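You operate a simulated robot arm through the tools that you are given. There is no shell and no other tool.

You run a simulated robot arm. Do the job below in one go: nothing can be reset, and whatever is moved stays where it is left.

TASK
Shut the yellow cover; stamp the ball in the green cup four strokes.
Fine: turn that cup under the foot; one run, the dial stays on 4, the ball stays in its cup; switch off at the end; leave the other balls.

The check looks at the end state, three seconds after you hand in, the way a careful person would. Anything else that was tipped, shoved, dropped, spilled or broken makes it a failure. Lids that push on must go on centred and level and be pressed home; caps that screw on are set level and turned clockwise until they are tight.

THE ROBOT
A 6-joint arm with a two-finger parallel gripper, fixed in place. Base frame: the origin is at the foot of the arm, x ahead of it, y to its left, z up. Readings come in mm, degrees, newtons and seconds.
With the tool pointing down near the work surface it reaches from about 140 to 620 mm from the base axis. Its first joint turns from -115.0 to 115.0 degrees. Payload 3.43 kg.
The TCP is the grasp point between the finger pads, 34 mm short of the fingertips. In the tool frame z runs along the fingers and y along their closing line. The gripper opens to 128 mm. The fingers are 24 mm wide and 12 mm thick; the gripper's body (48 by 130 mm) begins 96 mm behind the TCP.
Orientation is that of the tool frame in the base frame, as a unit quaternion [x, y, z, w]. With the fingers straight down and closing along the base's y, the tool's x points along the base's -x, its y along +y and its z along -z.

THE INTERFACE
- The arm moves only by the tool play_rows. Its argument "deltas" is a list of rows, each a list of 7 numbers: the shift along the tool's x, y, z in mm, then the turn, a rotation vector about the tool's x, y, z in degrees, then the closure, from 0 (fully open) to 1 (shut). In form: [[tx, ty, tz, rx, ry, rz, claw], ...]. A call has 1 to 20 rows; each row shifts and turns the commanded pose from where the row before left it, along the tool's axes as they then stand. Each row takes 0.2 s and may step no farther than 50 mm and 8.6 degrees from the row before; otherwise, or with a gripper value out of range, the whole call is refused. Where a pose cannot be reached the arm comes as near as it can. A force on the tool above 50 N (or 10 N above the force at the start of the call, whichever is more), or a blocked arm, ends the call early, and 0.2 s more pass. The fingers move at their own pace (about 153 mm/s each) and stop on an object; they squeeze with about 31 N. The grip force told is the motor's: it shows also when the fingers shut on nothing. Time passes only in rows, and 0.2 s behind the last, so rows that do not move let the fingers close. It gives the time, the measured TCP pose, the force on the tool (base axes), the opening and the grip force at its end, in the units of the frame above (readings bear some noise), with the torque about the TCP (base axes, N m) and any sound that the robot's microphone picked up, and new pictures: "pictures" is both (left out), scene, wrist or none.
- Cameras (640 x 400 px; columns grow to the right, rows downward): "scene" is fixed at [47.8, -498.5, 1589.5]; the picture's right is [0.54, -0.84, 0.00], its down [-0.77, -0.49, -0.40] and it looks along [0.34, 0.22, -0.92] (base axes); focal length 376 px, centre (320, 200). "wrist" rides on the gripper at [76, -11, -160] in the tool frame; the picture's right is [0.15, 0.99, 0.00], its down [-0.88, 0.13, -0.46] and it looks along [-0.45, 0.07, 0.89] (tool axes); focal length 234 px, centre (320, 200). There is no depth. A picture from a camera that has moved, and an enlarged one, comes with that camera's place and axes in the base frame and with its lens. The place of the scene camera against the robot may be out by one fixed shift of up to 25 mm in any direction.
- move_column(by): slides the trunk up (or, below 0, down) by that many mm; the arm rides with it, the base frame stays. It gives what a move gives, with no picture.
- inspect(camera, box): a new picture of the part [left, top, right, bottom] of that camera's present view, enlarged. It takes no simulated time.
- sign_off(): hands the job in; it is judged then, once.

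Nothing tells you positions but the pictures and the camera data. Unless the task says otherwise, let go and move clear before handing in.

The tools are called after "Call:" as name(argument=value, ...) on one line, values as JSON. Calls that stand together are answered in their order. play_rows: Moves the arm, as the interface text tells. Its arguments: {"type":"object","properties":{"deltas":{"type":"array"},"pictures":{"type":"string","enum":["both","scene","wrist","none"]}},"required":["deltas"]} The other tools are called the same way: move_column (by) slides the trunk up or down; inspect (camera, box) takes an enlarged picture of a part of a camera's view; sign_off () hands the job in.

At the start:

```text
time_s: 0.0
position: [80.4, -366.1, 1281.9]
orientation: [0.001, 1.0, 0.0, -0.001]
contact_force: [-0.4, 0.6, 0.9]
moment: [0.01, 0.02, 0.01]
width: 128.2
grasp_force: 0.1
trunk travel left (down, up): [-925.0, 65.0]
```

scene: 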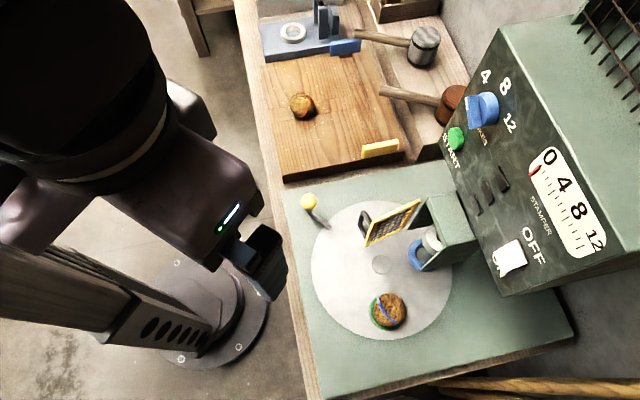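
wrist: 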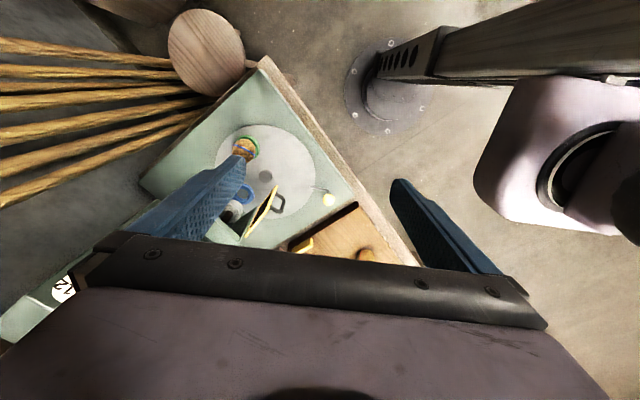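

I see a stamping machine with a turntable, a yellow-framed guard cover standing open, and a control panel with dial (4/8/12), START button and OFF switch. I'll enlarge the pictures before moving.

Call:
inspect(camera="scene", box=[290, 170, 490, 340])

Call:
inspect(camera="scene", box=[420, 40, 640, 300])

Call:
inspect(camera="scene", box=[240, 0, 480, 180])

Call:
inspect(camera="wrist", box=[140, 100, 400, 280])

```text
2.35 times, centred on (390, 255) of scene
camera zoom: at [47.8, -498.5, 1589.5], right [0.54, -0.84, 0.0], down [-0.77, -0.49, -0.4], along [0.34, 0.22, -0.92], focal length 884 px, centre (155, 71)
```

zoom: 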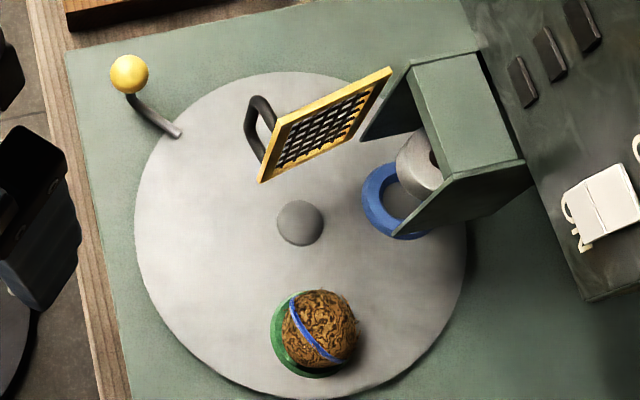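

```text
1.54 times, centred on (530, 170) of scene
camera zoom: at [47.8, -498.5, 1589.5], right [0.54, -0.84, 0.0], down [-0.77, -0.49, -0.4], along [0.34, 0.22, -0.92], focal length 578 px, centre (-3, 246)
```

zoom: 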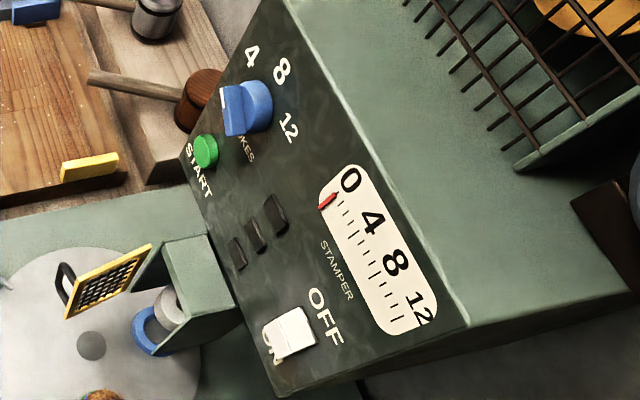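

```text
2.22 times, centred on (360, 90) of scene
camera zoom: at [47.8, -498.5, 1589.5], right [0.54, -0.84, 0.0], down [-0.77, -0.49, -0.4], along [0.34, 0.22, -0.92], focal length 835 px, centre (231, 444)
```

zoom: 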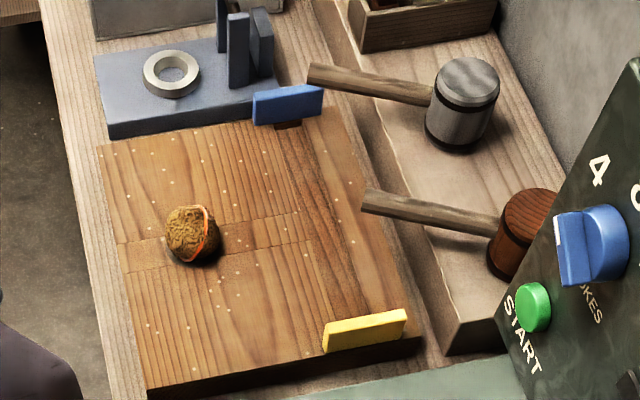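

```text
2.22 times, centred on (270, 190) of wrist
camera zoom: at [4.9, -376.2, 1441.5], right [-0.15, 0.99, 0.0], down [0.88, 0.13, 0.46], along [0.45, 0.07, -0.89], focal length 520 px, centre (431, 222)
```

zoom: 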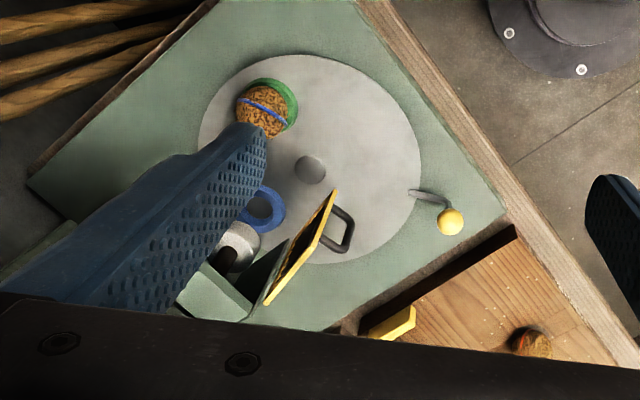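

The wrist view shows the turntable at about (310, -500), z ~ 720-780, with the panel beyond it. I'll yaw the wrist to look outward over the machine for a clearer view, staying high.

Call:
play_rows(deltas=[[0, 0, 0, 0, 0, 8.3, 0], [0, 0, 0, 0, 0, 8.3, 0], [0, 0, 0, 0, 0, 8.3, 0], [0, 0, 0, 0, 0, 8.3, 0], [0, 0, 0, 0, 0, 8.3, 0], [0, 0, 0, 0, 0, 8.3, 0], [0, 0, 0, 0, 0, 8.2, 0]])

```text
time_s: 1.6
position: [81.0, -365.7, 1282.9]
orientation: [0.486, 0.874, 0.0, 0.0]
contact_force: [-1.0, 0.0, -0.9]
moment: [0.01, 0.01, -0.01]
width: 128.0
grasp_force: 0.1
trunk travel left (down, up): [-925.0, 65.0]
camera wrist: at [30.8, -306.4, 1441.7], right [0.76, 0.65, 0.0], down [0.57, -0.68, 0.46], along [0.29, -0.35, -0.89], focal length 234 px, centre (320, 200)
```

scene: 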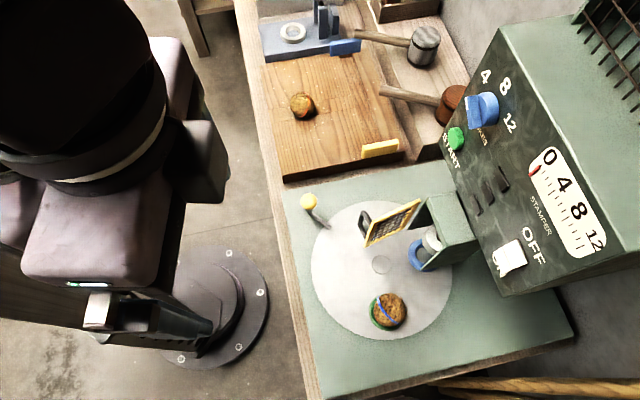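
wrist: 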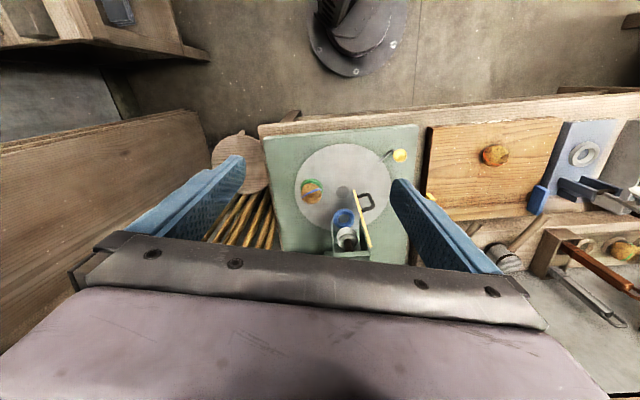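

The machine axis points outward at roughly (0.66, -0.75), with its near edge about 380 mm from the base. I'll tilt the tool outward to view the panel and stamper head-on from a safe height.

Call:
play_rows(deltas=[[0, 0, 0, 0, 0, -8, 0.5], [0, 0, 0, 0, -8.5, 0, 1], [0, 0, 0, 0, -8.5, 0, 1], [0, 0, 0, 0, -8.5, 0, 1], [0, 0, 0, 0, -8.5, 0, 1], [0, 0, 0, 0, -8.5, 0, 1], [0, 0, 0, 0, -8.5, 0, 1]])

```text
time_s: 3.2
position: [94.9, -371.0, 1280.7]
orientation: [0.382, 0.818, -0.183, 0.389]
contact_force: [-0.5, -0.4, -0.7]
moment: [0.0, 0.02, 0.03]
width: 0.0
grasp_force: 31.1
out of reach, approached as far as the arm can: row 7
trunk travel left (down, up): [-925.0, 65.0]
camera wrist: at [-24.0, -245.6, 1322.6], right [0.7, 0.71, -0.12], down [0.23, -0.07, 0.97], along [0.68, -0.71, -0.21], focal length 234 px, centre (320, 200)
```

scene: 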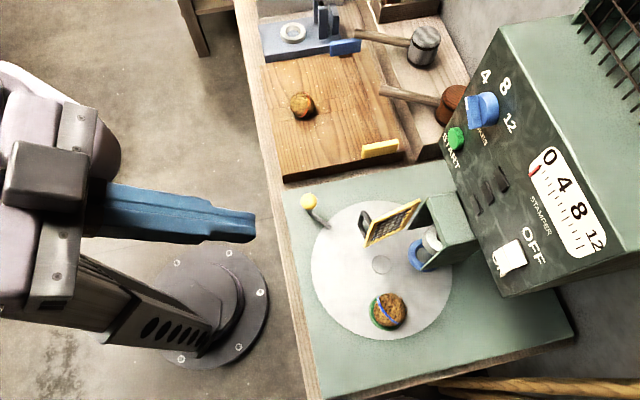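
wrist: 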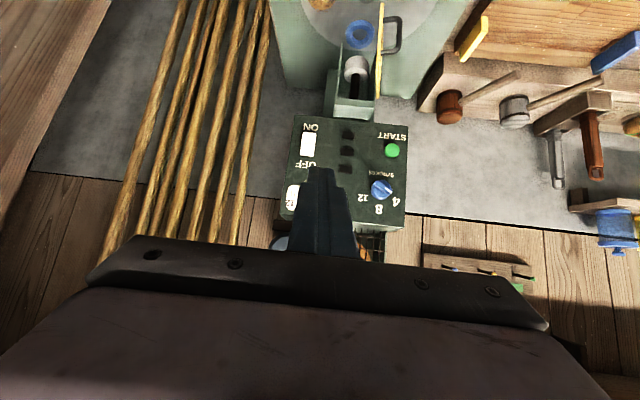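

The panel is now visible. START is at about (430, -499, 1080), the switch at about (304, -653, 1077), and the turntable knob at about (295, -306, 860). Next I'll bring the tilt back partway and lower the trunk to view the turntable and stamper closely.

Call:
play_rows(deltas=[[0, 0, 0, 0, 8.5, 0, 1], [0, 0, 0, 0, 8.5, 0, 1], [0, 0, 0, 0, 8.5, 0, 0], [0, 0, 0, 0, 0, 0, 0]], pictures="none")

Call:
move_column(by=-250)

Call:
inspect(camera="wrist", box=[0, 0, 640, 400])

```text
time_s: 4.2
position: [93.1, -372.2, 1281.5]
orientation: [0.412, 0.884, -0.093, 0.199]
contact_force: [0.2, -0.6, -0.4]
moment: [-0.01, -0.04, -0.03]
width: 128.0
grasp_force: 0.0
trunk travel left (down, up): [-925.0, 65.0]
```

```text
time_s: 6.8
position: [94.3, -371.2, 1032.3]
orientation: [0.413, 0.884, -0.094, 0.2]
contact_force: [0.0, 0.1, -0.1]
moment: [0.02, -0.02, -0.05]
width: 128.1
grasp_force: 0.1
trunk travel left (down, up): [-675.0, 315.0]
```

```text
1.00 times, centred on (320, 200) of wrist (not enlarged: the box is as wide or as high as the picture)
camera zoom: at [-2.2, -273.0, 1143.2], right [0.67, 0.74, -0.06], down [0.48, -0.37, 0.79], along [0.56, -0.56, -0.61], focal length 234 px, centre (320, 200)
```

zoom: 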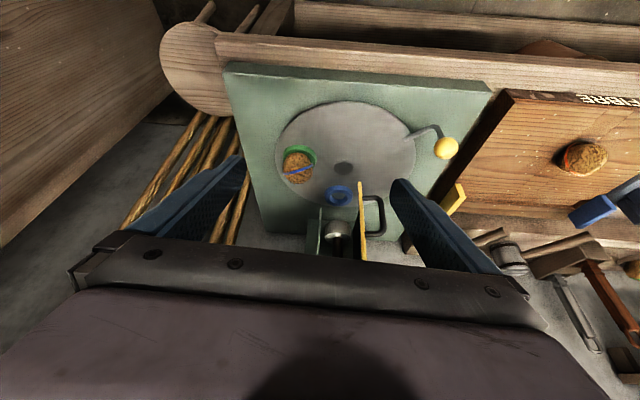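

Call:
inspect(camera="wrist", box=[220, 60, 480, 270])

```text
1.90 times, centred on (350, 165) of wrist
camera zoom: at [-2.2, -273.0, 1143.2], right [0.67, 0.74, -0.06], down [0.48, -0.37, 0.79], along [0.56, -0.56, -0.61], focal length 446 px, centre (263, 267)
```

zoom: 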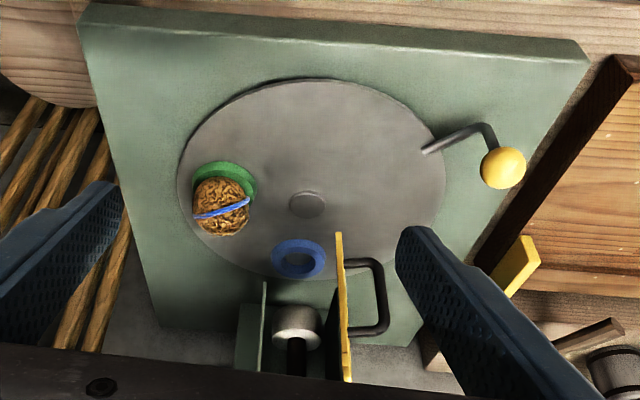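

The table frame sits at about 45°: disc centre ≈ (294, -502, 758), knob ≈ (308, -304, 831), green cup at angle about -150° and foot at about -43° from the centre. I'll straighten the tool, yaw it and hover over the knob, and save a close-up of the blue cup under the foot as a reference.

Call:
play_rows(deltas=[[0, 0, 0, 0, 8.43, 0, 0], [0, 0, 0, 0, 8.43, 0, 0], [0, 0, 0, 0, 8.43, 0, 0], [0, 0, 0, 0, 0, 7.5, 0], [0, 0, 0, 0, 0, 7.5, 0], [0, 0, 0, 0, 0, 7.5, 0], [0, 0, 0, 0, 0, 7.5, 0], [4.8, 37.1, 0, 0, 0, 0, 0], [4.8, 37.1, 0, 0, 0, 0, 0], [4.8, 37.1, 0, 0, 0, 0, 0], [4.8, 37.1, 0, 0, 0, 0, 0], [4.8, 37.1, 0, 0, 0, 0, 0], [4.8, 37.1, 0, 0, 0, 0, 0], [0, 0, 0, 0, 0, 0, 0.3]])

Call:
inspect(camera="scene", box=[390, 220, 470, 290])

Call:
inspect(camera="scene", box=[440, 70, 540, 170])

Call:
inspect(camera="scene", box=[480, 200, 560, 300])

```text
time_s: 9.8
position: [309.5, -305.5, 1031.8]
orientation: [0.643, 0.766, 0.0, 0.002]
contact_force: [-0.7, -0.3, -0.1]
moment: [-0.01, 0.02, 0.01]
width: 89.4
grasp_force: 0.1
trunk travel left (down, up): [-675.0, 315.0]
camera wrist: at [286.6, -231.0, 1191.7], right [0.95, 0.32, 0.0], down [0.28, -0.84, 0.46], along [0.15, -0.43, -0.89], focal length 234 px, centre (320, 200)
```

scene: 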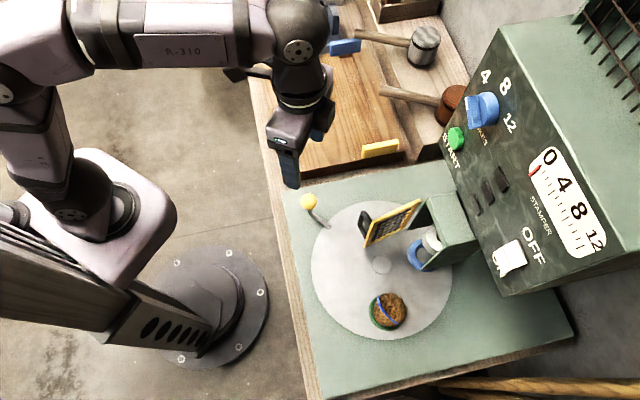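
wrist: 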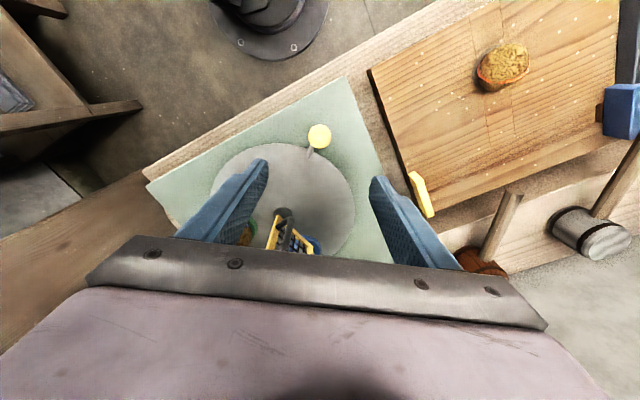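

```text
5.71 times, centred on (430, 255) of scene
camera zoom: at [47.8, -498.5, 1589.5], right [0.54, -0.84, 0.0], down [-0.77, -0.49, -0.4], along [0.34, 0.22, -0.92], focal length 2147 px, centre (-309, -114)
```

zoom: 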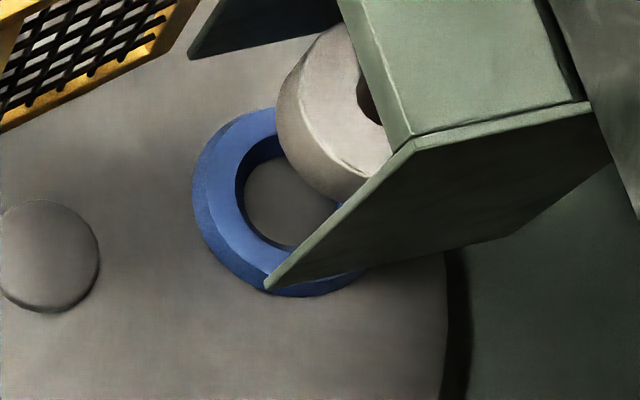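

```text
4.00 times, centred on (490, 120) of scene
camera zoom: at [47.8, -498.5, 1589.5], right [0.54, -0.84, 0.0], down [-0.77, -0.49, -0.4], along [0.34, 0.22, -0.92], focal length 1503 px, centre (-360, 520)
```

zoom: 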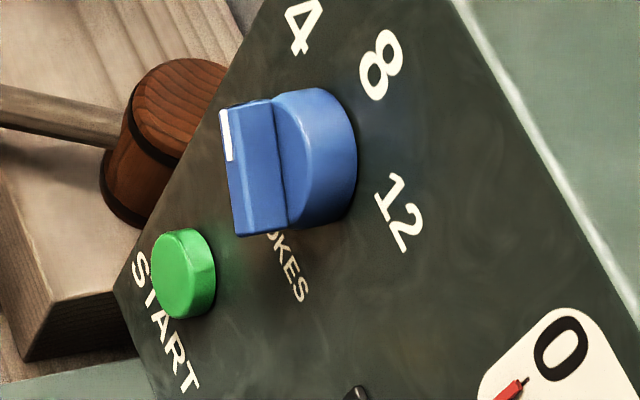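

```text
4.00 times, centred on (520, 250) of scene
camera zoom: at [47.8, -498.5, 1589.5], right [0.54, -0.84, 0.0], down [-0.77, -0.49, -0.4], along [0.34, 0.22, -0.92], focal length 1503 px, centre (-480, 0)
```

zoom: 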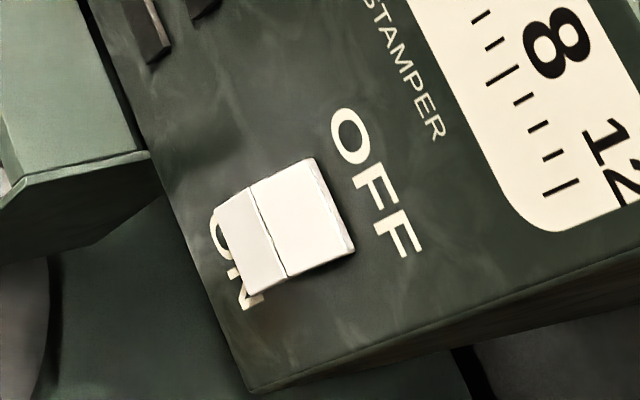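

The dial points to 4, and the knob estimate (311, -304, 831) agrees across views. I'm descending around it, then gripping.

Call:
play_rows(deltas=[[0, 1, 40, 0, 0, 0, 0.3], [0, 0, 40, 0, 0, 0, 0.3], [0, 0, 40, 0, 0, 0, 0.3], [0, 0, 40, 0, 0, 0, 0.3], [0, 0, 30, 0, 0, 0, 0.3], [0, 0, 0, 0, 0, 0, 0.3]])

Call:
inspect(camera="wrist", box=[220, 60, 420, 200])

Call:
inspect(camera="scene", box=[250, 140, 370, 250])

```text
time_s: 11.2
position: [309.3, -303.9, 841.2]
orientation: [0.643, 0.766, -0.001, 0.002]
contact_force: [-0.4, 0.2, -0.3]
moment: [0.03, -0.02, 0.01]
width: 89.7
grasp_force: 0.1
trunk travel left (down, up): [-675.0, 315.0]
camera wrist: at [284.8, -229.7, 1001.1], right [0.95, 0.32, 0.0], down [0.28, -0.84, 0.46], along [0.15, -0.44, -0.89], focal length 234 px, centre (320, 200)
```

scene: 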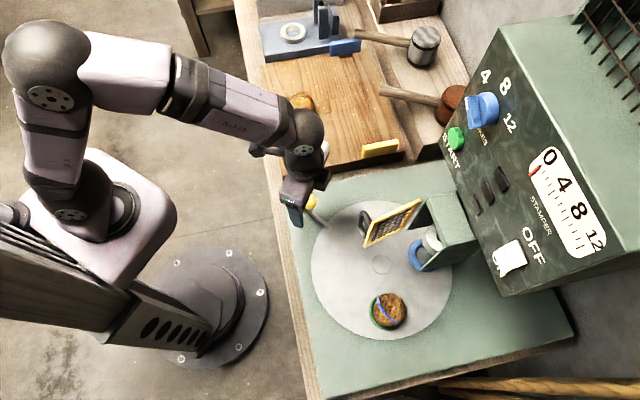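
wrist: 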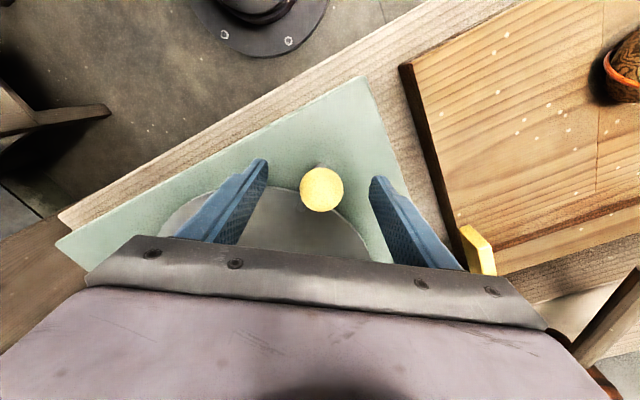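

```text
2.86 times, centred on (320, 130) of wrist
camera zoom: at [284.8, -229.7, 1001.1], right [0.95, 0.32, 0.0], down [0.28, -0.84, 0.46], along [0.15, -0.44, -0.89], focal length 669 px, centre (320, 400)
```

zoom: 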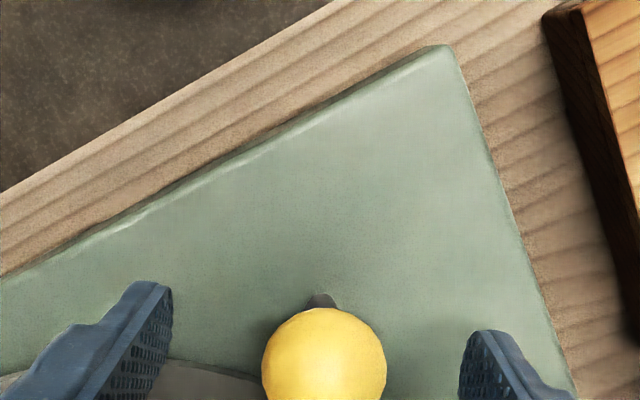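

```text
3.64 times, centred on (310, 195) of scene
camera zoom: at [47.8, -498.5, 1589.5], right [0.54, -0.84, 0.0], down [-0.77, -0.49, -0.4], along [0.34, 0.22, -0.92], focal length 1366 px, centre (356, 218)
```

zoom: 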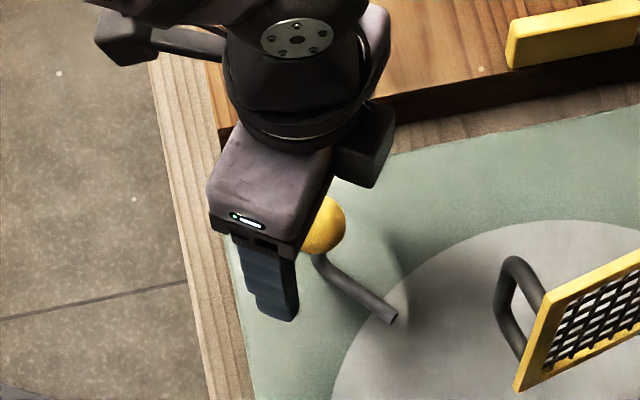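

The knob is centred between the fingers, so I'll lower slightly and close on it.

Call:
play_rows(deltas=[[0, 1, 8, 0, 0, 0, 0.4], [0, 0, 0, 0, 0, 0, 0.65], [0, 0, 0, 0, 0, 0, 0.85], [0, 0, 0, 0, 0, 0, 1], [0, 0, 0, 0, 0, 0, 1]], pictures="wrist")

```text
time_s: 12.4
position: [310.4, -304.2, 834.4]
orientation: [0.643, 0.766, 0.0, 0.001]
contact_force: [0.4, 1.6, -2.6]
moment: [-0.25, -0.14, 0.06]
width: 35.7
grasp_force: 45.0
trunk travel left (down, up): [-675.0, 315.0]
camera wrist: at [286.4, -230.2, 993.4], right [0.95, 0.32, 0.0], down [0.28, -0.84, 0.46], along [0.15, -0.43, -0.89], focal length 234 px, centre (320, 200)
```

wrist: 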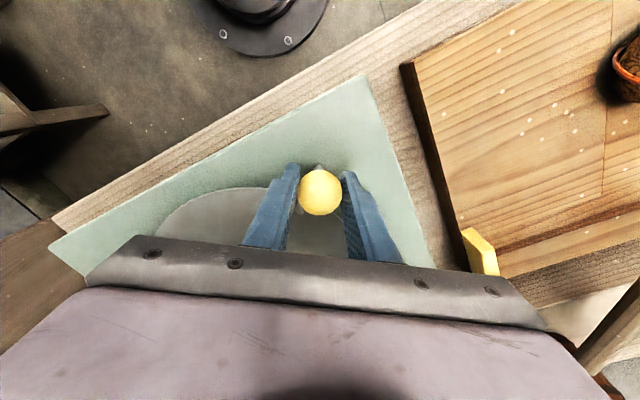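

The knob is gripped (35.7 mm). Now I'll rotate the table counter-clockwise in small arcs, turning the tool with it, and check forces.

Call:
play_rows(deltas=[[1.86, -8.46, 0, 0, 0, -2.5, 1], [3.72, -16.93, 0, 0, 0, -5, 1], [3.72, -16.93, 0, 0, 0, -5, 1], [3.72, -16.93, 0, 0, 0, -5, 1]])

```text
time_s: 13.4
position: [249.1, -308.0, 833.3]
orientation: [0.518, 0.855, 0.0, 0.0]
contact_force: [-3.5, 2.9, -14.5]
moment: [-0.67, -0.56, -0.3]
width: 35.4
grasp_force: 44.9
trunk travel left (down, up): [-675.0, 315.0]
camera wrist: at [204.8, -245.3, 993.6], right [0.81, 0.59, 0.0], down [0.52, -0.72, 0.46], along [0.27, -0.37, -0.89], focal length 234 px, centre (320, 200)
```

scene: 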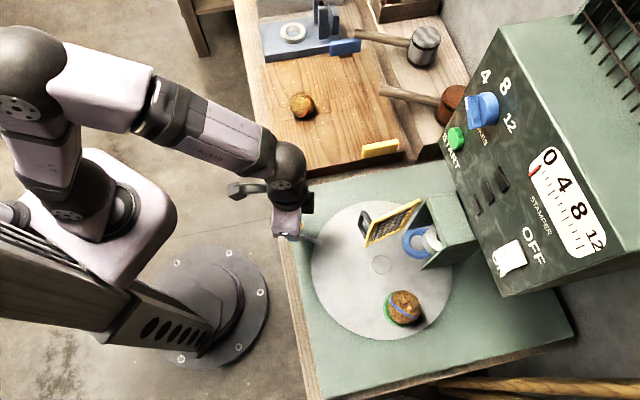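
wrist: 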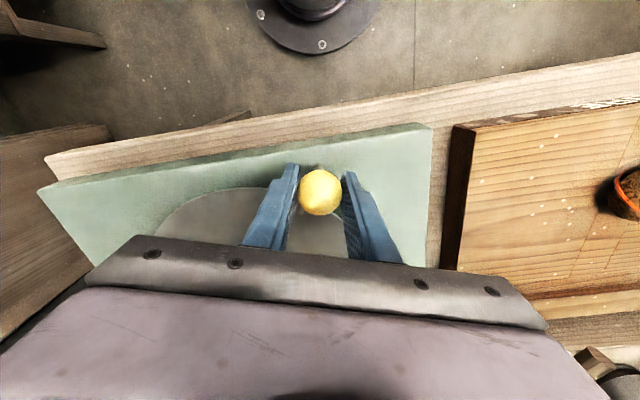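

The table turns freely, so I'll continue.

Call:
play_rows(deltas=[[3.72, -16.93, 0.5, 0, 0, -5, 1], [3.72, -16.93, 0.5, 0, 0, -5, 1], [3.72, -16.93, 0, 0, 0, -5, 1], [3.72, -16.93, 0, 0, 0, -5, 1], [3.72, -16.93, 0, 0, 0, -5, 1], [3.72, -16.93, 0, 0, 0, -5, 1], [3.72, -16.93, 0, 0, 0, -5, 1], [3.72, -16.93, 0, 0, 0, -5, 1]], pictures="scene")

Call:
inspect(camera="scene", box=[290, 170, 490, 340])

```text
time_s: 15.2
position: [135.0, -382.4, 835.3]
orientation: [0.193, 0.981, -0.001, 0.001]
contact_force: [-10.3, 6.9, 13.1]
moment: [-0.04, -0.44, 0.04]
width: 35.3
grasp_force: 44.6
trunk travel left (down, up): [-675.0, 315.0]
```

scene: 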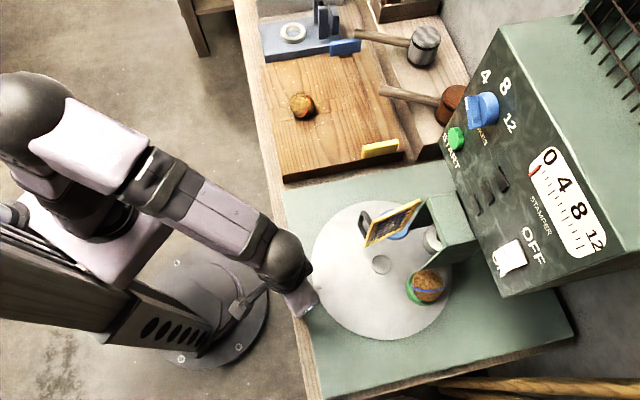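

```text
2.35 times, centred on (390, 255) of scene
camera zoom: at [47.8, -498.5, 1589.5], right [0.54, -0.84, 0.0], down [-0.77, -0.49, -0.4], along [0.34, 0.22, -0.92], focal length 884 px, centre (155, 71)
```

zoom: 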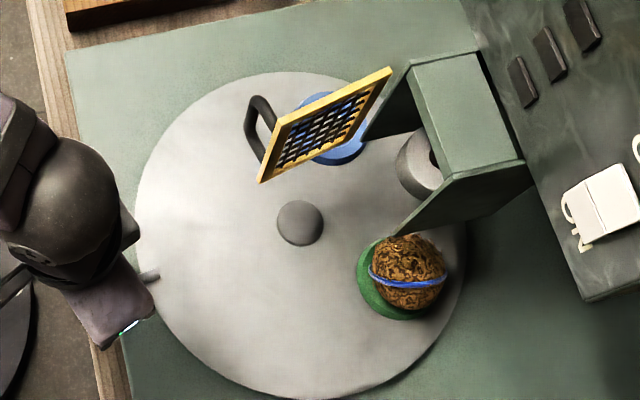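

The table has turned 57.5° and the green cup is approaching the foot, about 47° to go. I'll continue in two stages.

Call:
play_rows(deltas=[[4.7, -16.7, -0.5, 0, 0, -5, 1], [3.72, -16.93, 0, 0, 0, -5, 1], [3.72, -16.93, 0, 0, 0, -5, 1], [3.72, -16.93, 0, 0, 0, -5, 1], [3.72, -16.93, 0, 0, 0, -5, 1], [3.72, -16.93, 0, 0, 0, -5, 1]], pictures="both")

Call:
inspect(camera="scene", box=[290, 170, 490, 340])

```text
time_s: 16.6
position: [93.2, -476.3, 834.6]
orientation: [-0.065, 0.998, -0.003, 0.002]
contact_force: [-8.3, 0.4, 2.0]
moment: [0.41, -0.38, -0.25]
width: 35.1
grasp_force: 44.8
trunk travel left (down, up): [-675.0, 315.0]
camera wrist: at [20.0, -495.6, 993.4], right [-0.27, 0.96, -0.01], down [0.85, 0.25, 0.46], along [0.44, 0.12, -0.89], focal length 234 px, centre (320, 200)
```

scene: 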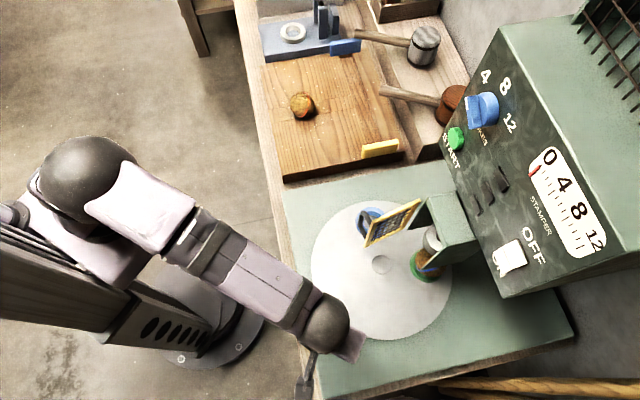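
wrist: 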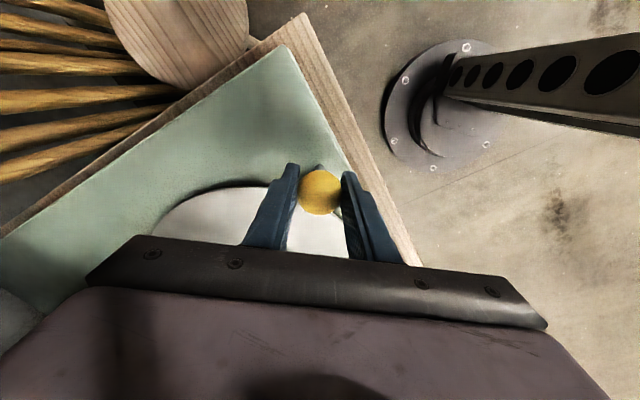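

```text
2.35 times, centred on (390, 255) of scene
camera zoom: at [47.8, -498.5, 1589.5], right [0.54, -0.84, 0.0], down [-0.77, -0.49, -0.4], along [0.34, 0.22, -0.92], focal length 884 px, centre (155, 71)
```

zoom: 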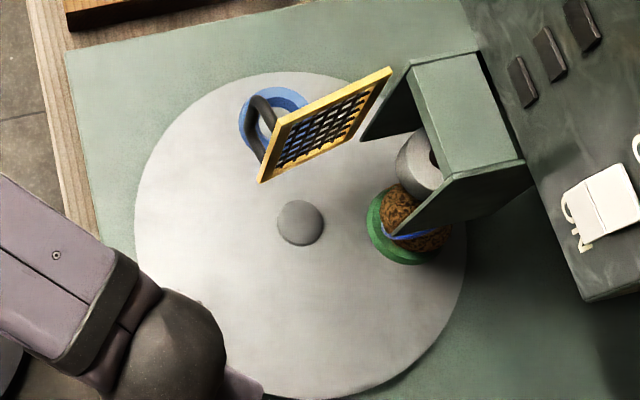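

About 15° remains. I'll take two more arcs and then compare against the reference close-up of the blue cup.

Call:
play_rows(deltas=[[4.9, -16.9, 0, 0, 0, -5, 1], [3.72, -17.2, 0, 0, 0, -5, 1], [0, 0, 0, 0, 0, 0, 1]], pictures="none")

Call:
inspect(camera="scene", box=[390, 220, 470, 290])

```text
time_s: 17.4
position: [91.8, -512.6, 834.5]
orientation: [-0.154, 0.988, -0.002, 0.001]
contact_force: [-8.8, 0.5, 1.7]
moment: [0.05, 0.22, 0.28]
width: 35.4
grasp_force: 45.4
trunk travel left (down, up): [-675.0, 315.0]
```

```text
5.71 times, centred on (430, 255) of scene
camera zoom: at [47.8, -498.5, 1589.5], right [0.54, -0.84, 0.0], down [-0.77, -0.49, -0.4], along [0.34, 0.22, -0.92], focal length 2147 px, centre (-309, -114)
```

zoom: 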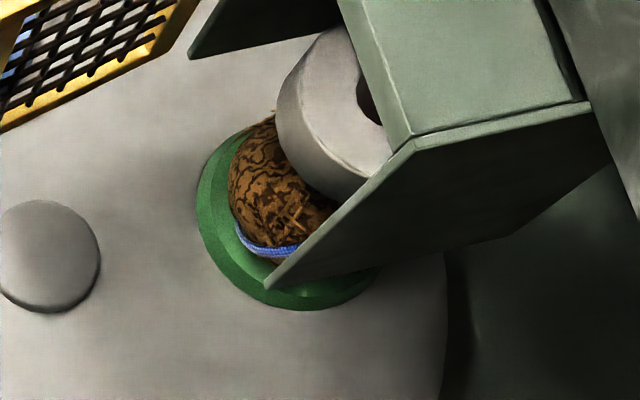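

The green cup is about 5 mm short of where the blue cup was, so I'll rotate another 3°.

Call:
play_rows(deltas=[[2.6, -10.2, 0, 0, 0, -3, 1], [0, 0, 0, 0, 0, 0, 1]], pictures="none")

Call:
inspect(camera="scene", box=[390, 220, 470, 290])

```text
time_s: 18.0
position: [91.7, -522.4, 834.8]
orientation: [-0.178, 0.984, -0.003, 0.001]
contact_force: [-8.9, -2.5, 4.9]
moment: [0.1, 0.05, -0.22]
width: 35.2
grasp_force: 45.5
trunk travel left (down, up): [-675.0, 315.0]
```

```text
5.71 times, centred on (430, 255) of scene
camera zoom: at [47.8, -498.5, 1589.5], right [0.54, -0.84, 0.0], down [-0.77, -0.49, -0.4], along [0.34, 0.22, -0.92], focal length 2147 px, centre (-309, -114)
```

zoom: 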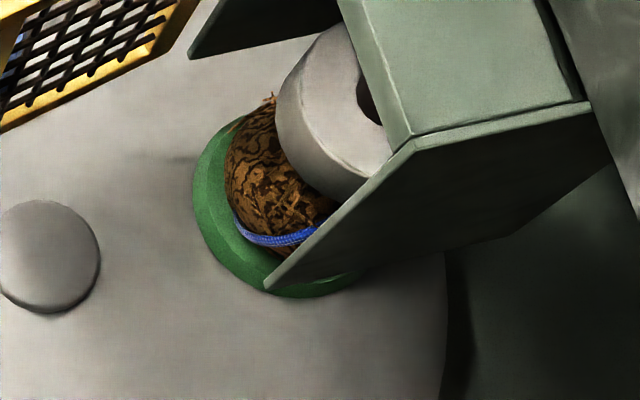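

The green cup now sits exactly where the blue cup was. I'll release the knob, rise, and take a look along the machine axis to check that the ball is centred under the foot.

Call:
play_rows(deltas=[[0, 0, 0, 0, 0, 0, 0.5], [0, 0, 0, 0, 0, 0, 0.2], [0, 0, -35, 0, 0, 0, 0.2], [0, 0, -45, 0, 0, 0, 0.2], [0, 0, -20, 0, 0, 8.19, 0.2], [0, 0, 0, 0, 0, 8.19, 0.0], [0, 0, 0, 0, 0, 8.19, 0.0], [0, 0, 0, 0, 0, 8.19, 0.0], [0, 0, 0, 0, 0, 8.19, 0.0], [0, 0, 0, 0, 0, 8.19, 0.0], [0, 0, 0, 0, 0, 8.19, 0.0], [0, 0, 0, 0, 0, 8.19, 0.0], [3.5, 38.5, 0, 0, 0, 0, 0], [3.5, 38.5, 0, 0, 0, 0, 0], [3.5, 38.5, 0, 0, 0, 0, 0], [3.5, 38.5, 0, 0, 0, 0, 0]], pictures="scene")

Call:
inspect(camera="scene", box=[390, 220, 470, 290])

```text
time_s: 21.4
position: [191.0, -404.1, 935.3]
orientation: [0.383, 0.924, -0.001, 0.002]
contact_force: [0.1, 0.0, -0.3]
moment: [-0.01, -0.01, 0.03]
width: 127.9
grasp_force: 0.1
trunk travel left (down, up): [-675.0, 315.0]
```

scene: 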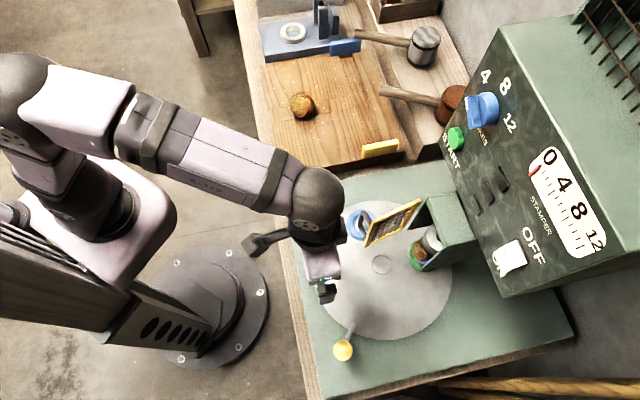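

```text
5.71 times, centred on (430, 255) of scene
camera zoom: at [47.8, -498.5, 1589.5], right [0.54, -0.84, 0.0], down [-0.77, -0.49, -0.4], along [0.34, 0.22, -0.92], focal length 2147 px, centre (-309, -114)
```

zoom: 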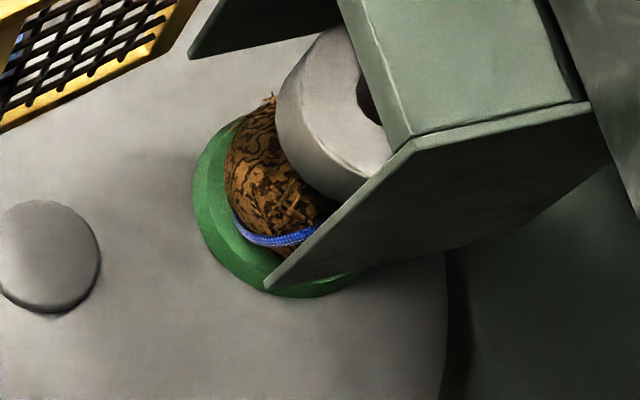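

The cup stayed put after release. Now I'll tilt the tool to look at the foot and ball from the front.

Call:
play_rows(deltas=[[0, 0, 0, 0, -8, 0, 0], [0, 0, 0, 0, -8, 0, 0], [0, 0, 0, 0, -8, 0, 0], [0, 0, 0, 0, -8, 0, 0], [0, 0, 0, 0, -8, 0, 0]], pictures="wrist")

Call:
inspect(camera="wrist", box=[240, 80, 440, 240])

```text
time_s: 22.6
position: [192.4, -403.3, 933.8]
orientation: [0.36, 0.867, -0.132, 0.318]
contact_force: [1.0, 0.0, -0.6]
moment: [0.01, 0.0, -0.01]
width: 127.9
grasp_force: 0.1
trunk travel left (down, up): [-675.0, 315.0]
camera wrist: at [71.0, -296.2, 1006.7], right [0.62, 0.78, -0.1], down [0.36, -0.17, 0.92], along [0.7, -0.61, -0.39], focal length 234 px, centre (320, 200)
```

wrist: 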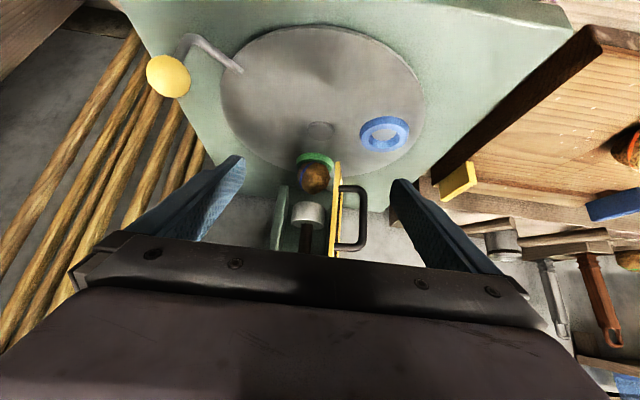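

```text
2.50 times, centred on (340, 160) of wrist
camera zoom: at [71.0, -296.2, 1006.7], right [0.62, 0.78, -0.1], down [0.36, -0.17, 0.92], along [0.7, -0.61, -0.39], focal length 585 px, centre (270, 300)
```

zoom: 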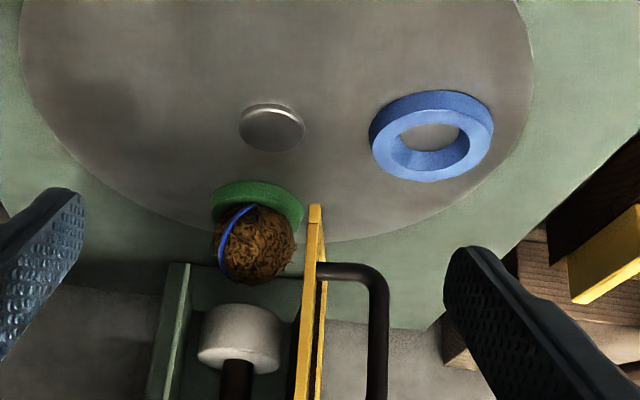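

The ball, cup and foot line up in azimuth (all about -43.6°). Next is the cover: I'll close the fingers and bring them to the outer (+t) side of the cover's handle.

Call:
play_rows(deltas=[[0, 31, 0, 0, 0, 0, 0.6], [0, 31, 0, 0, 0, 0, 1], [0, 32, 0, 0, 0, 0, 1], [-15, 0, 12.5, 0, 0, 0, 1], [-15, 0, 12.5, 0, 0, 0, 1], [-15, 0, 12.5, 0, 0, 0, 1], [-14, 0, 12, 0, 0, 0, 1]])

Call:
inspect(camera="wrist", box=[200, 60, 440, 260])

Call:
inspect(camera="scene", box=[330, 150, 490, 280])

```text
time_s: 24.2
position: [316.1, -392.6, 933.9]
orientation: [0.36, 0.867, -0.132, 0.318]
contact_force: [0.3, 0.7, 0.1]
moment: [0.04, 0.01, 0.0]
width: 0.0
grasp_force: 30.8
trunk travel left (down, up): [-675.0, 315.0]
camera wrist: at [194.1, -285.4, 1006.7], right [0.62, 0.78, -0.09], down [0.36, -0.18, 0.92], along [0.7, -0.6, -0.39], focal length 234 px, centre (320, 200)
```

scene: 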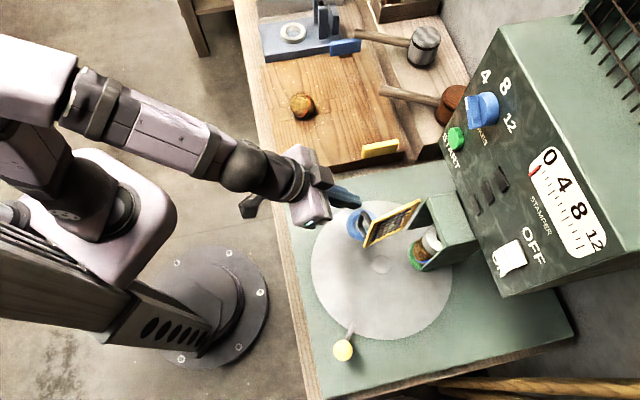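
wrist: 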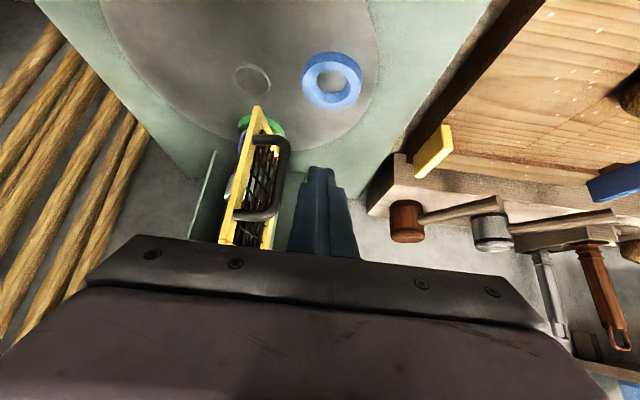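

```text
2.00 times, centred on (320, 160) of wrist
camera zoom: at [194.1, -285.4, 1006.7], right [0.62, 0.78, -0.09], down [0.36, -0.18, 0.92], along [0.7, -0.6, -0.39], focal length 468 px, centre (320, 280)
```

zoom: 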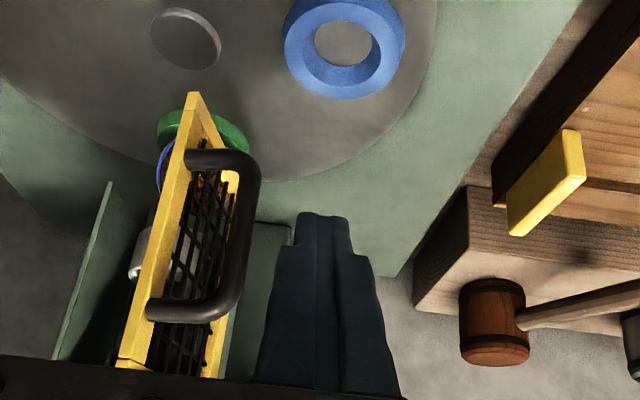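

```text
3.08 times, centred on (410, 215) of scene
camera zoom: at [47.8, -498.5, 1589.5], right [0.54, -0.84, 0.0], down [-0.77, -0.49, -0.4], along [0.34, 0.22, -0.92], focal length 1156 px, centre (43, 154)
```

zoom: 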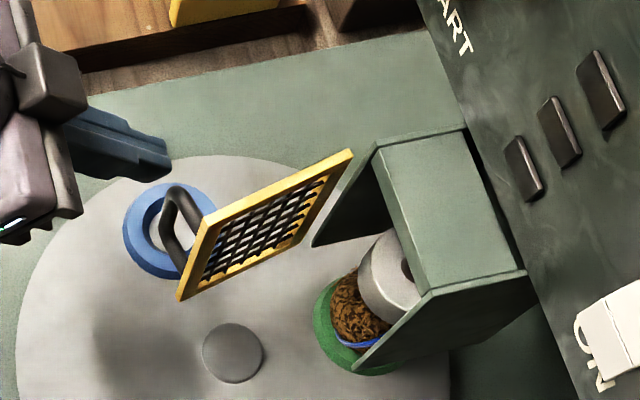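

The finger is beside the handle bar (bar ≈ (307, -428), z 868-943; tip ≈ (332, -408, 908)). I'll start pushing the bar sideways along its arc.

Call:
play_rows(deltas=[[1.5, -8, 15.8, 0, 0, 0, 1], [-1.5, -9, 1.3, 0, 0, 0, 1], [0, -9, 0, 0, 0, 0, 1], [-1.5, -9, 1.3, 0, 0, 0, 1], [0, -9, 0, 0, 0, 0, 1]], pictures="scene")

Call:
inspect(camera="scene", box=[330, 150, 490, 280])

Call:
inspect(camera="wrist", box=[200, 60, 440, 260])

```text
time_s: 25.4
position: [292.0, -431.5, 921.3]
orientation: [0.359, 0.867, -0.132, 0.318]
contact_force: [-3.2, 2.6, 0.3]
moment: [-0.03, -0.05, -0.12]
width: 0.1
grasp_force: 31.0
trunk travel left (down, up): [-675.0, 315.0]
```

scene: 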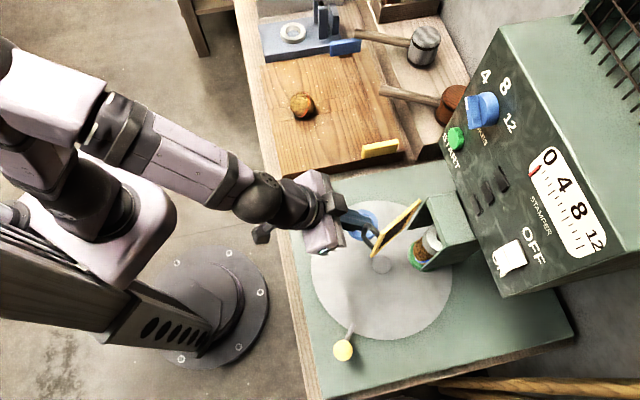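

```text
3.08 times, centred on (410, 215) of scene
camera zoom: at [47.8, -498.5, 1589.5], right [0.54, -0.84, 0.0], down [-0.77, -0.49, -0.4], along [0.34, 0.22, -0.92], focal length 1156 px, centre (43, 154)
```

zoom: 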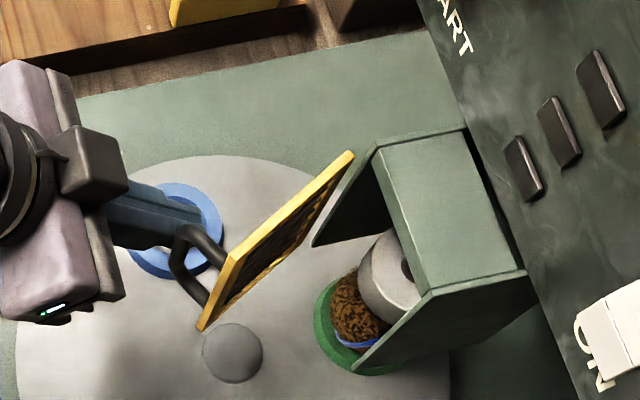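

```text
2.00 times, centred on (320, 160) of wrist
camera zoom: at [171.5, -324.5, 993.9], right [0.62, 0.78, -0.09], down [0.36, -0.18, 0.92], along [0.7, -0.6, -0.39], focal length 468 px, centre (320, 280)
```

zoom: 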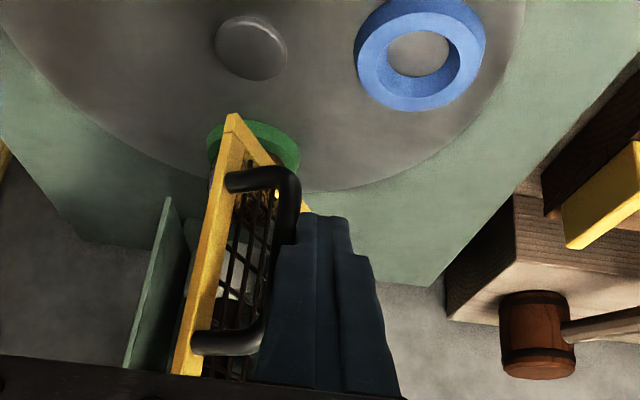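

The door is swinging with about 4 N of force, so I'll continue along the arc.

Call:
play_rows(deltas=[[-3.8, -13, 3.2, 0, 0, 0, 1], [-4.6, -14, 3.9, 0, 0, 0, 1], [-6.1, -12, 5.1, 0, 0, 0, 1], [-6.9, -11, 5.8, 0, 0, 0, 1]], pictures="scene")

Call:
inspect(camera="scene", box=[330, 150, 490, 280])

Call:
inspect(camera="wrist", box=[200, 60, 440, 260])

```text
time_s: 26.4
position: [278.7, -487.1, 922.7]
orientation: [0.359, 0.868, -0.132, 0.318]
contact_force: [-0.4, -0.7, -0.1]
moment: [0.0, -0.01, -0.01]
width: 0.0
grasp_force: 30.7
trunk travel left (down, up): [-675.0, 315.0]
```

scene: 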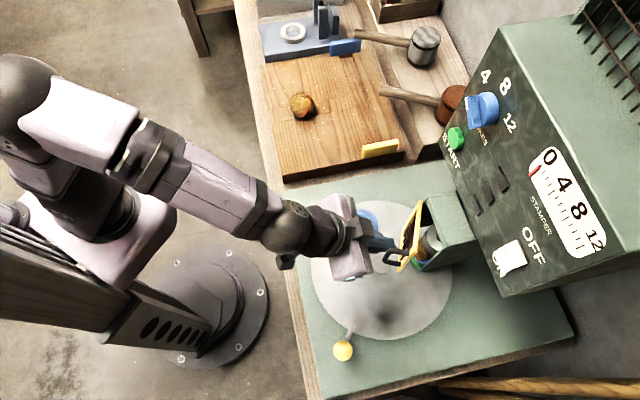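

```text
3.08 times, centred on (410, 215) of scene
camera zoom: at [47.8, -498.5, 1589.5], right [0.54, -0.84, 0.0], down [-0.77, -0.49, -0.4], along [0.34, 0.22, -0.92], focal length 1156 px, centre (43, 154)
```

zoom: 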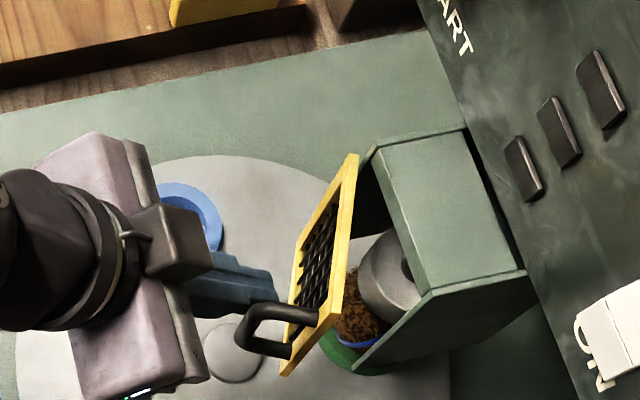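

```text
2.00 times, centred on (320, 160) of wrist
camera zoom: at [157.3, -380.8, 995.4], right [0.62, 0.78, -0.09], down [0.36, -0.17, 0.92], along [0.7, -0.6, -0.39], focal length 468 px, centre (320, 280)
```

zoom: 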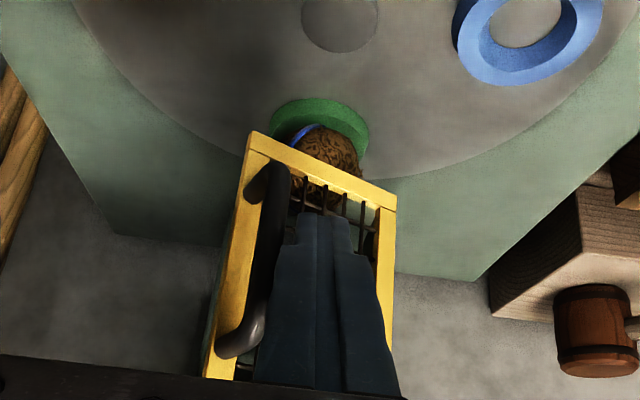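

The door is now about 45° from shut and the fingers sit between handle and hinge. I'll back off, shift behind the handle bar and push straight in.

Call:
play_rows(deltas=[[19.2, 2, -16, 0, 0, 0, 1], [16, 0, -13.4, 0, 0, 0, 1], [0, -12, 0, 0, 0, 0, 1], [0, -12, 0, 0, 0, 0, 1], [-7.7, 0, 6.4, 0, 0, 0, 1], [-7.7, -2, 6.4, 0, 0, 0, 1], [-7.7, -4, 6.4, 0, 0, 0, 1]], pictures="scene")

Call:
inspect(camera="scene", box=[330, 150, 490, 280])

Call:
inspect(camera="wrist", box=[200, 60, 440, 260])

```text
time_s: 28.0
position: [245.1, -497.5, 921.7]
orientation: [0.36, 0.868, -0.131, 0.318]
contact_force: [0.1, 0.2, -1.2]
moment: [-0.01, 0.02, -0.01]
width: 0.1
grasp_force: 30.5
trunk travel left (down, up): [-675.0, 315.0]
```

scene: 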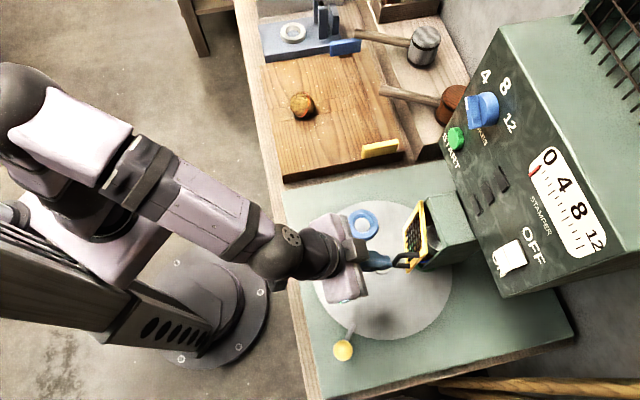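

```text
3.08 times, centred on (410, 215) of scene
camera zoom: at [47.8, -498.5, 1589.5], right [0.54, -0.84, 0.0], down [-0.77, -0.49, -0.4], along [0.34, 0.22, -0.92], focal length 1156 px, centre (43, 154)
```

zoom: 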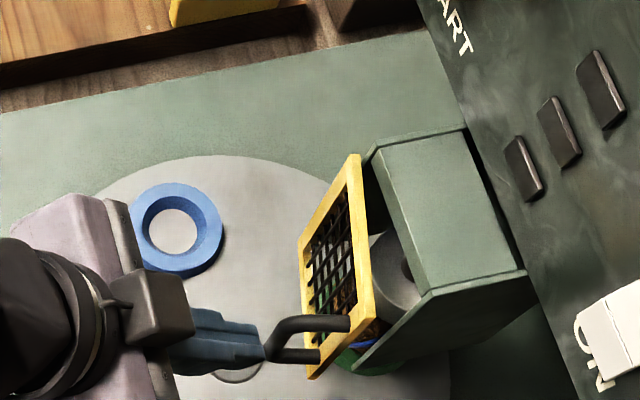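

```text
2.00 times, centred on (320, 160) of wrist
camera zoom: at [124.1, -389.6, 994.4], right [0.62, 0.78, -0.09], down [0.36, -0.18, 0.92], along [0.7, -0.6, -0.39], focal length 468 px, centre (320, 280)
```

zoom: 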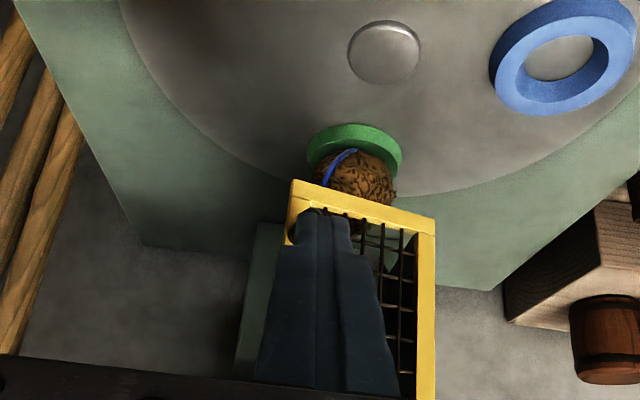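

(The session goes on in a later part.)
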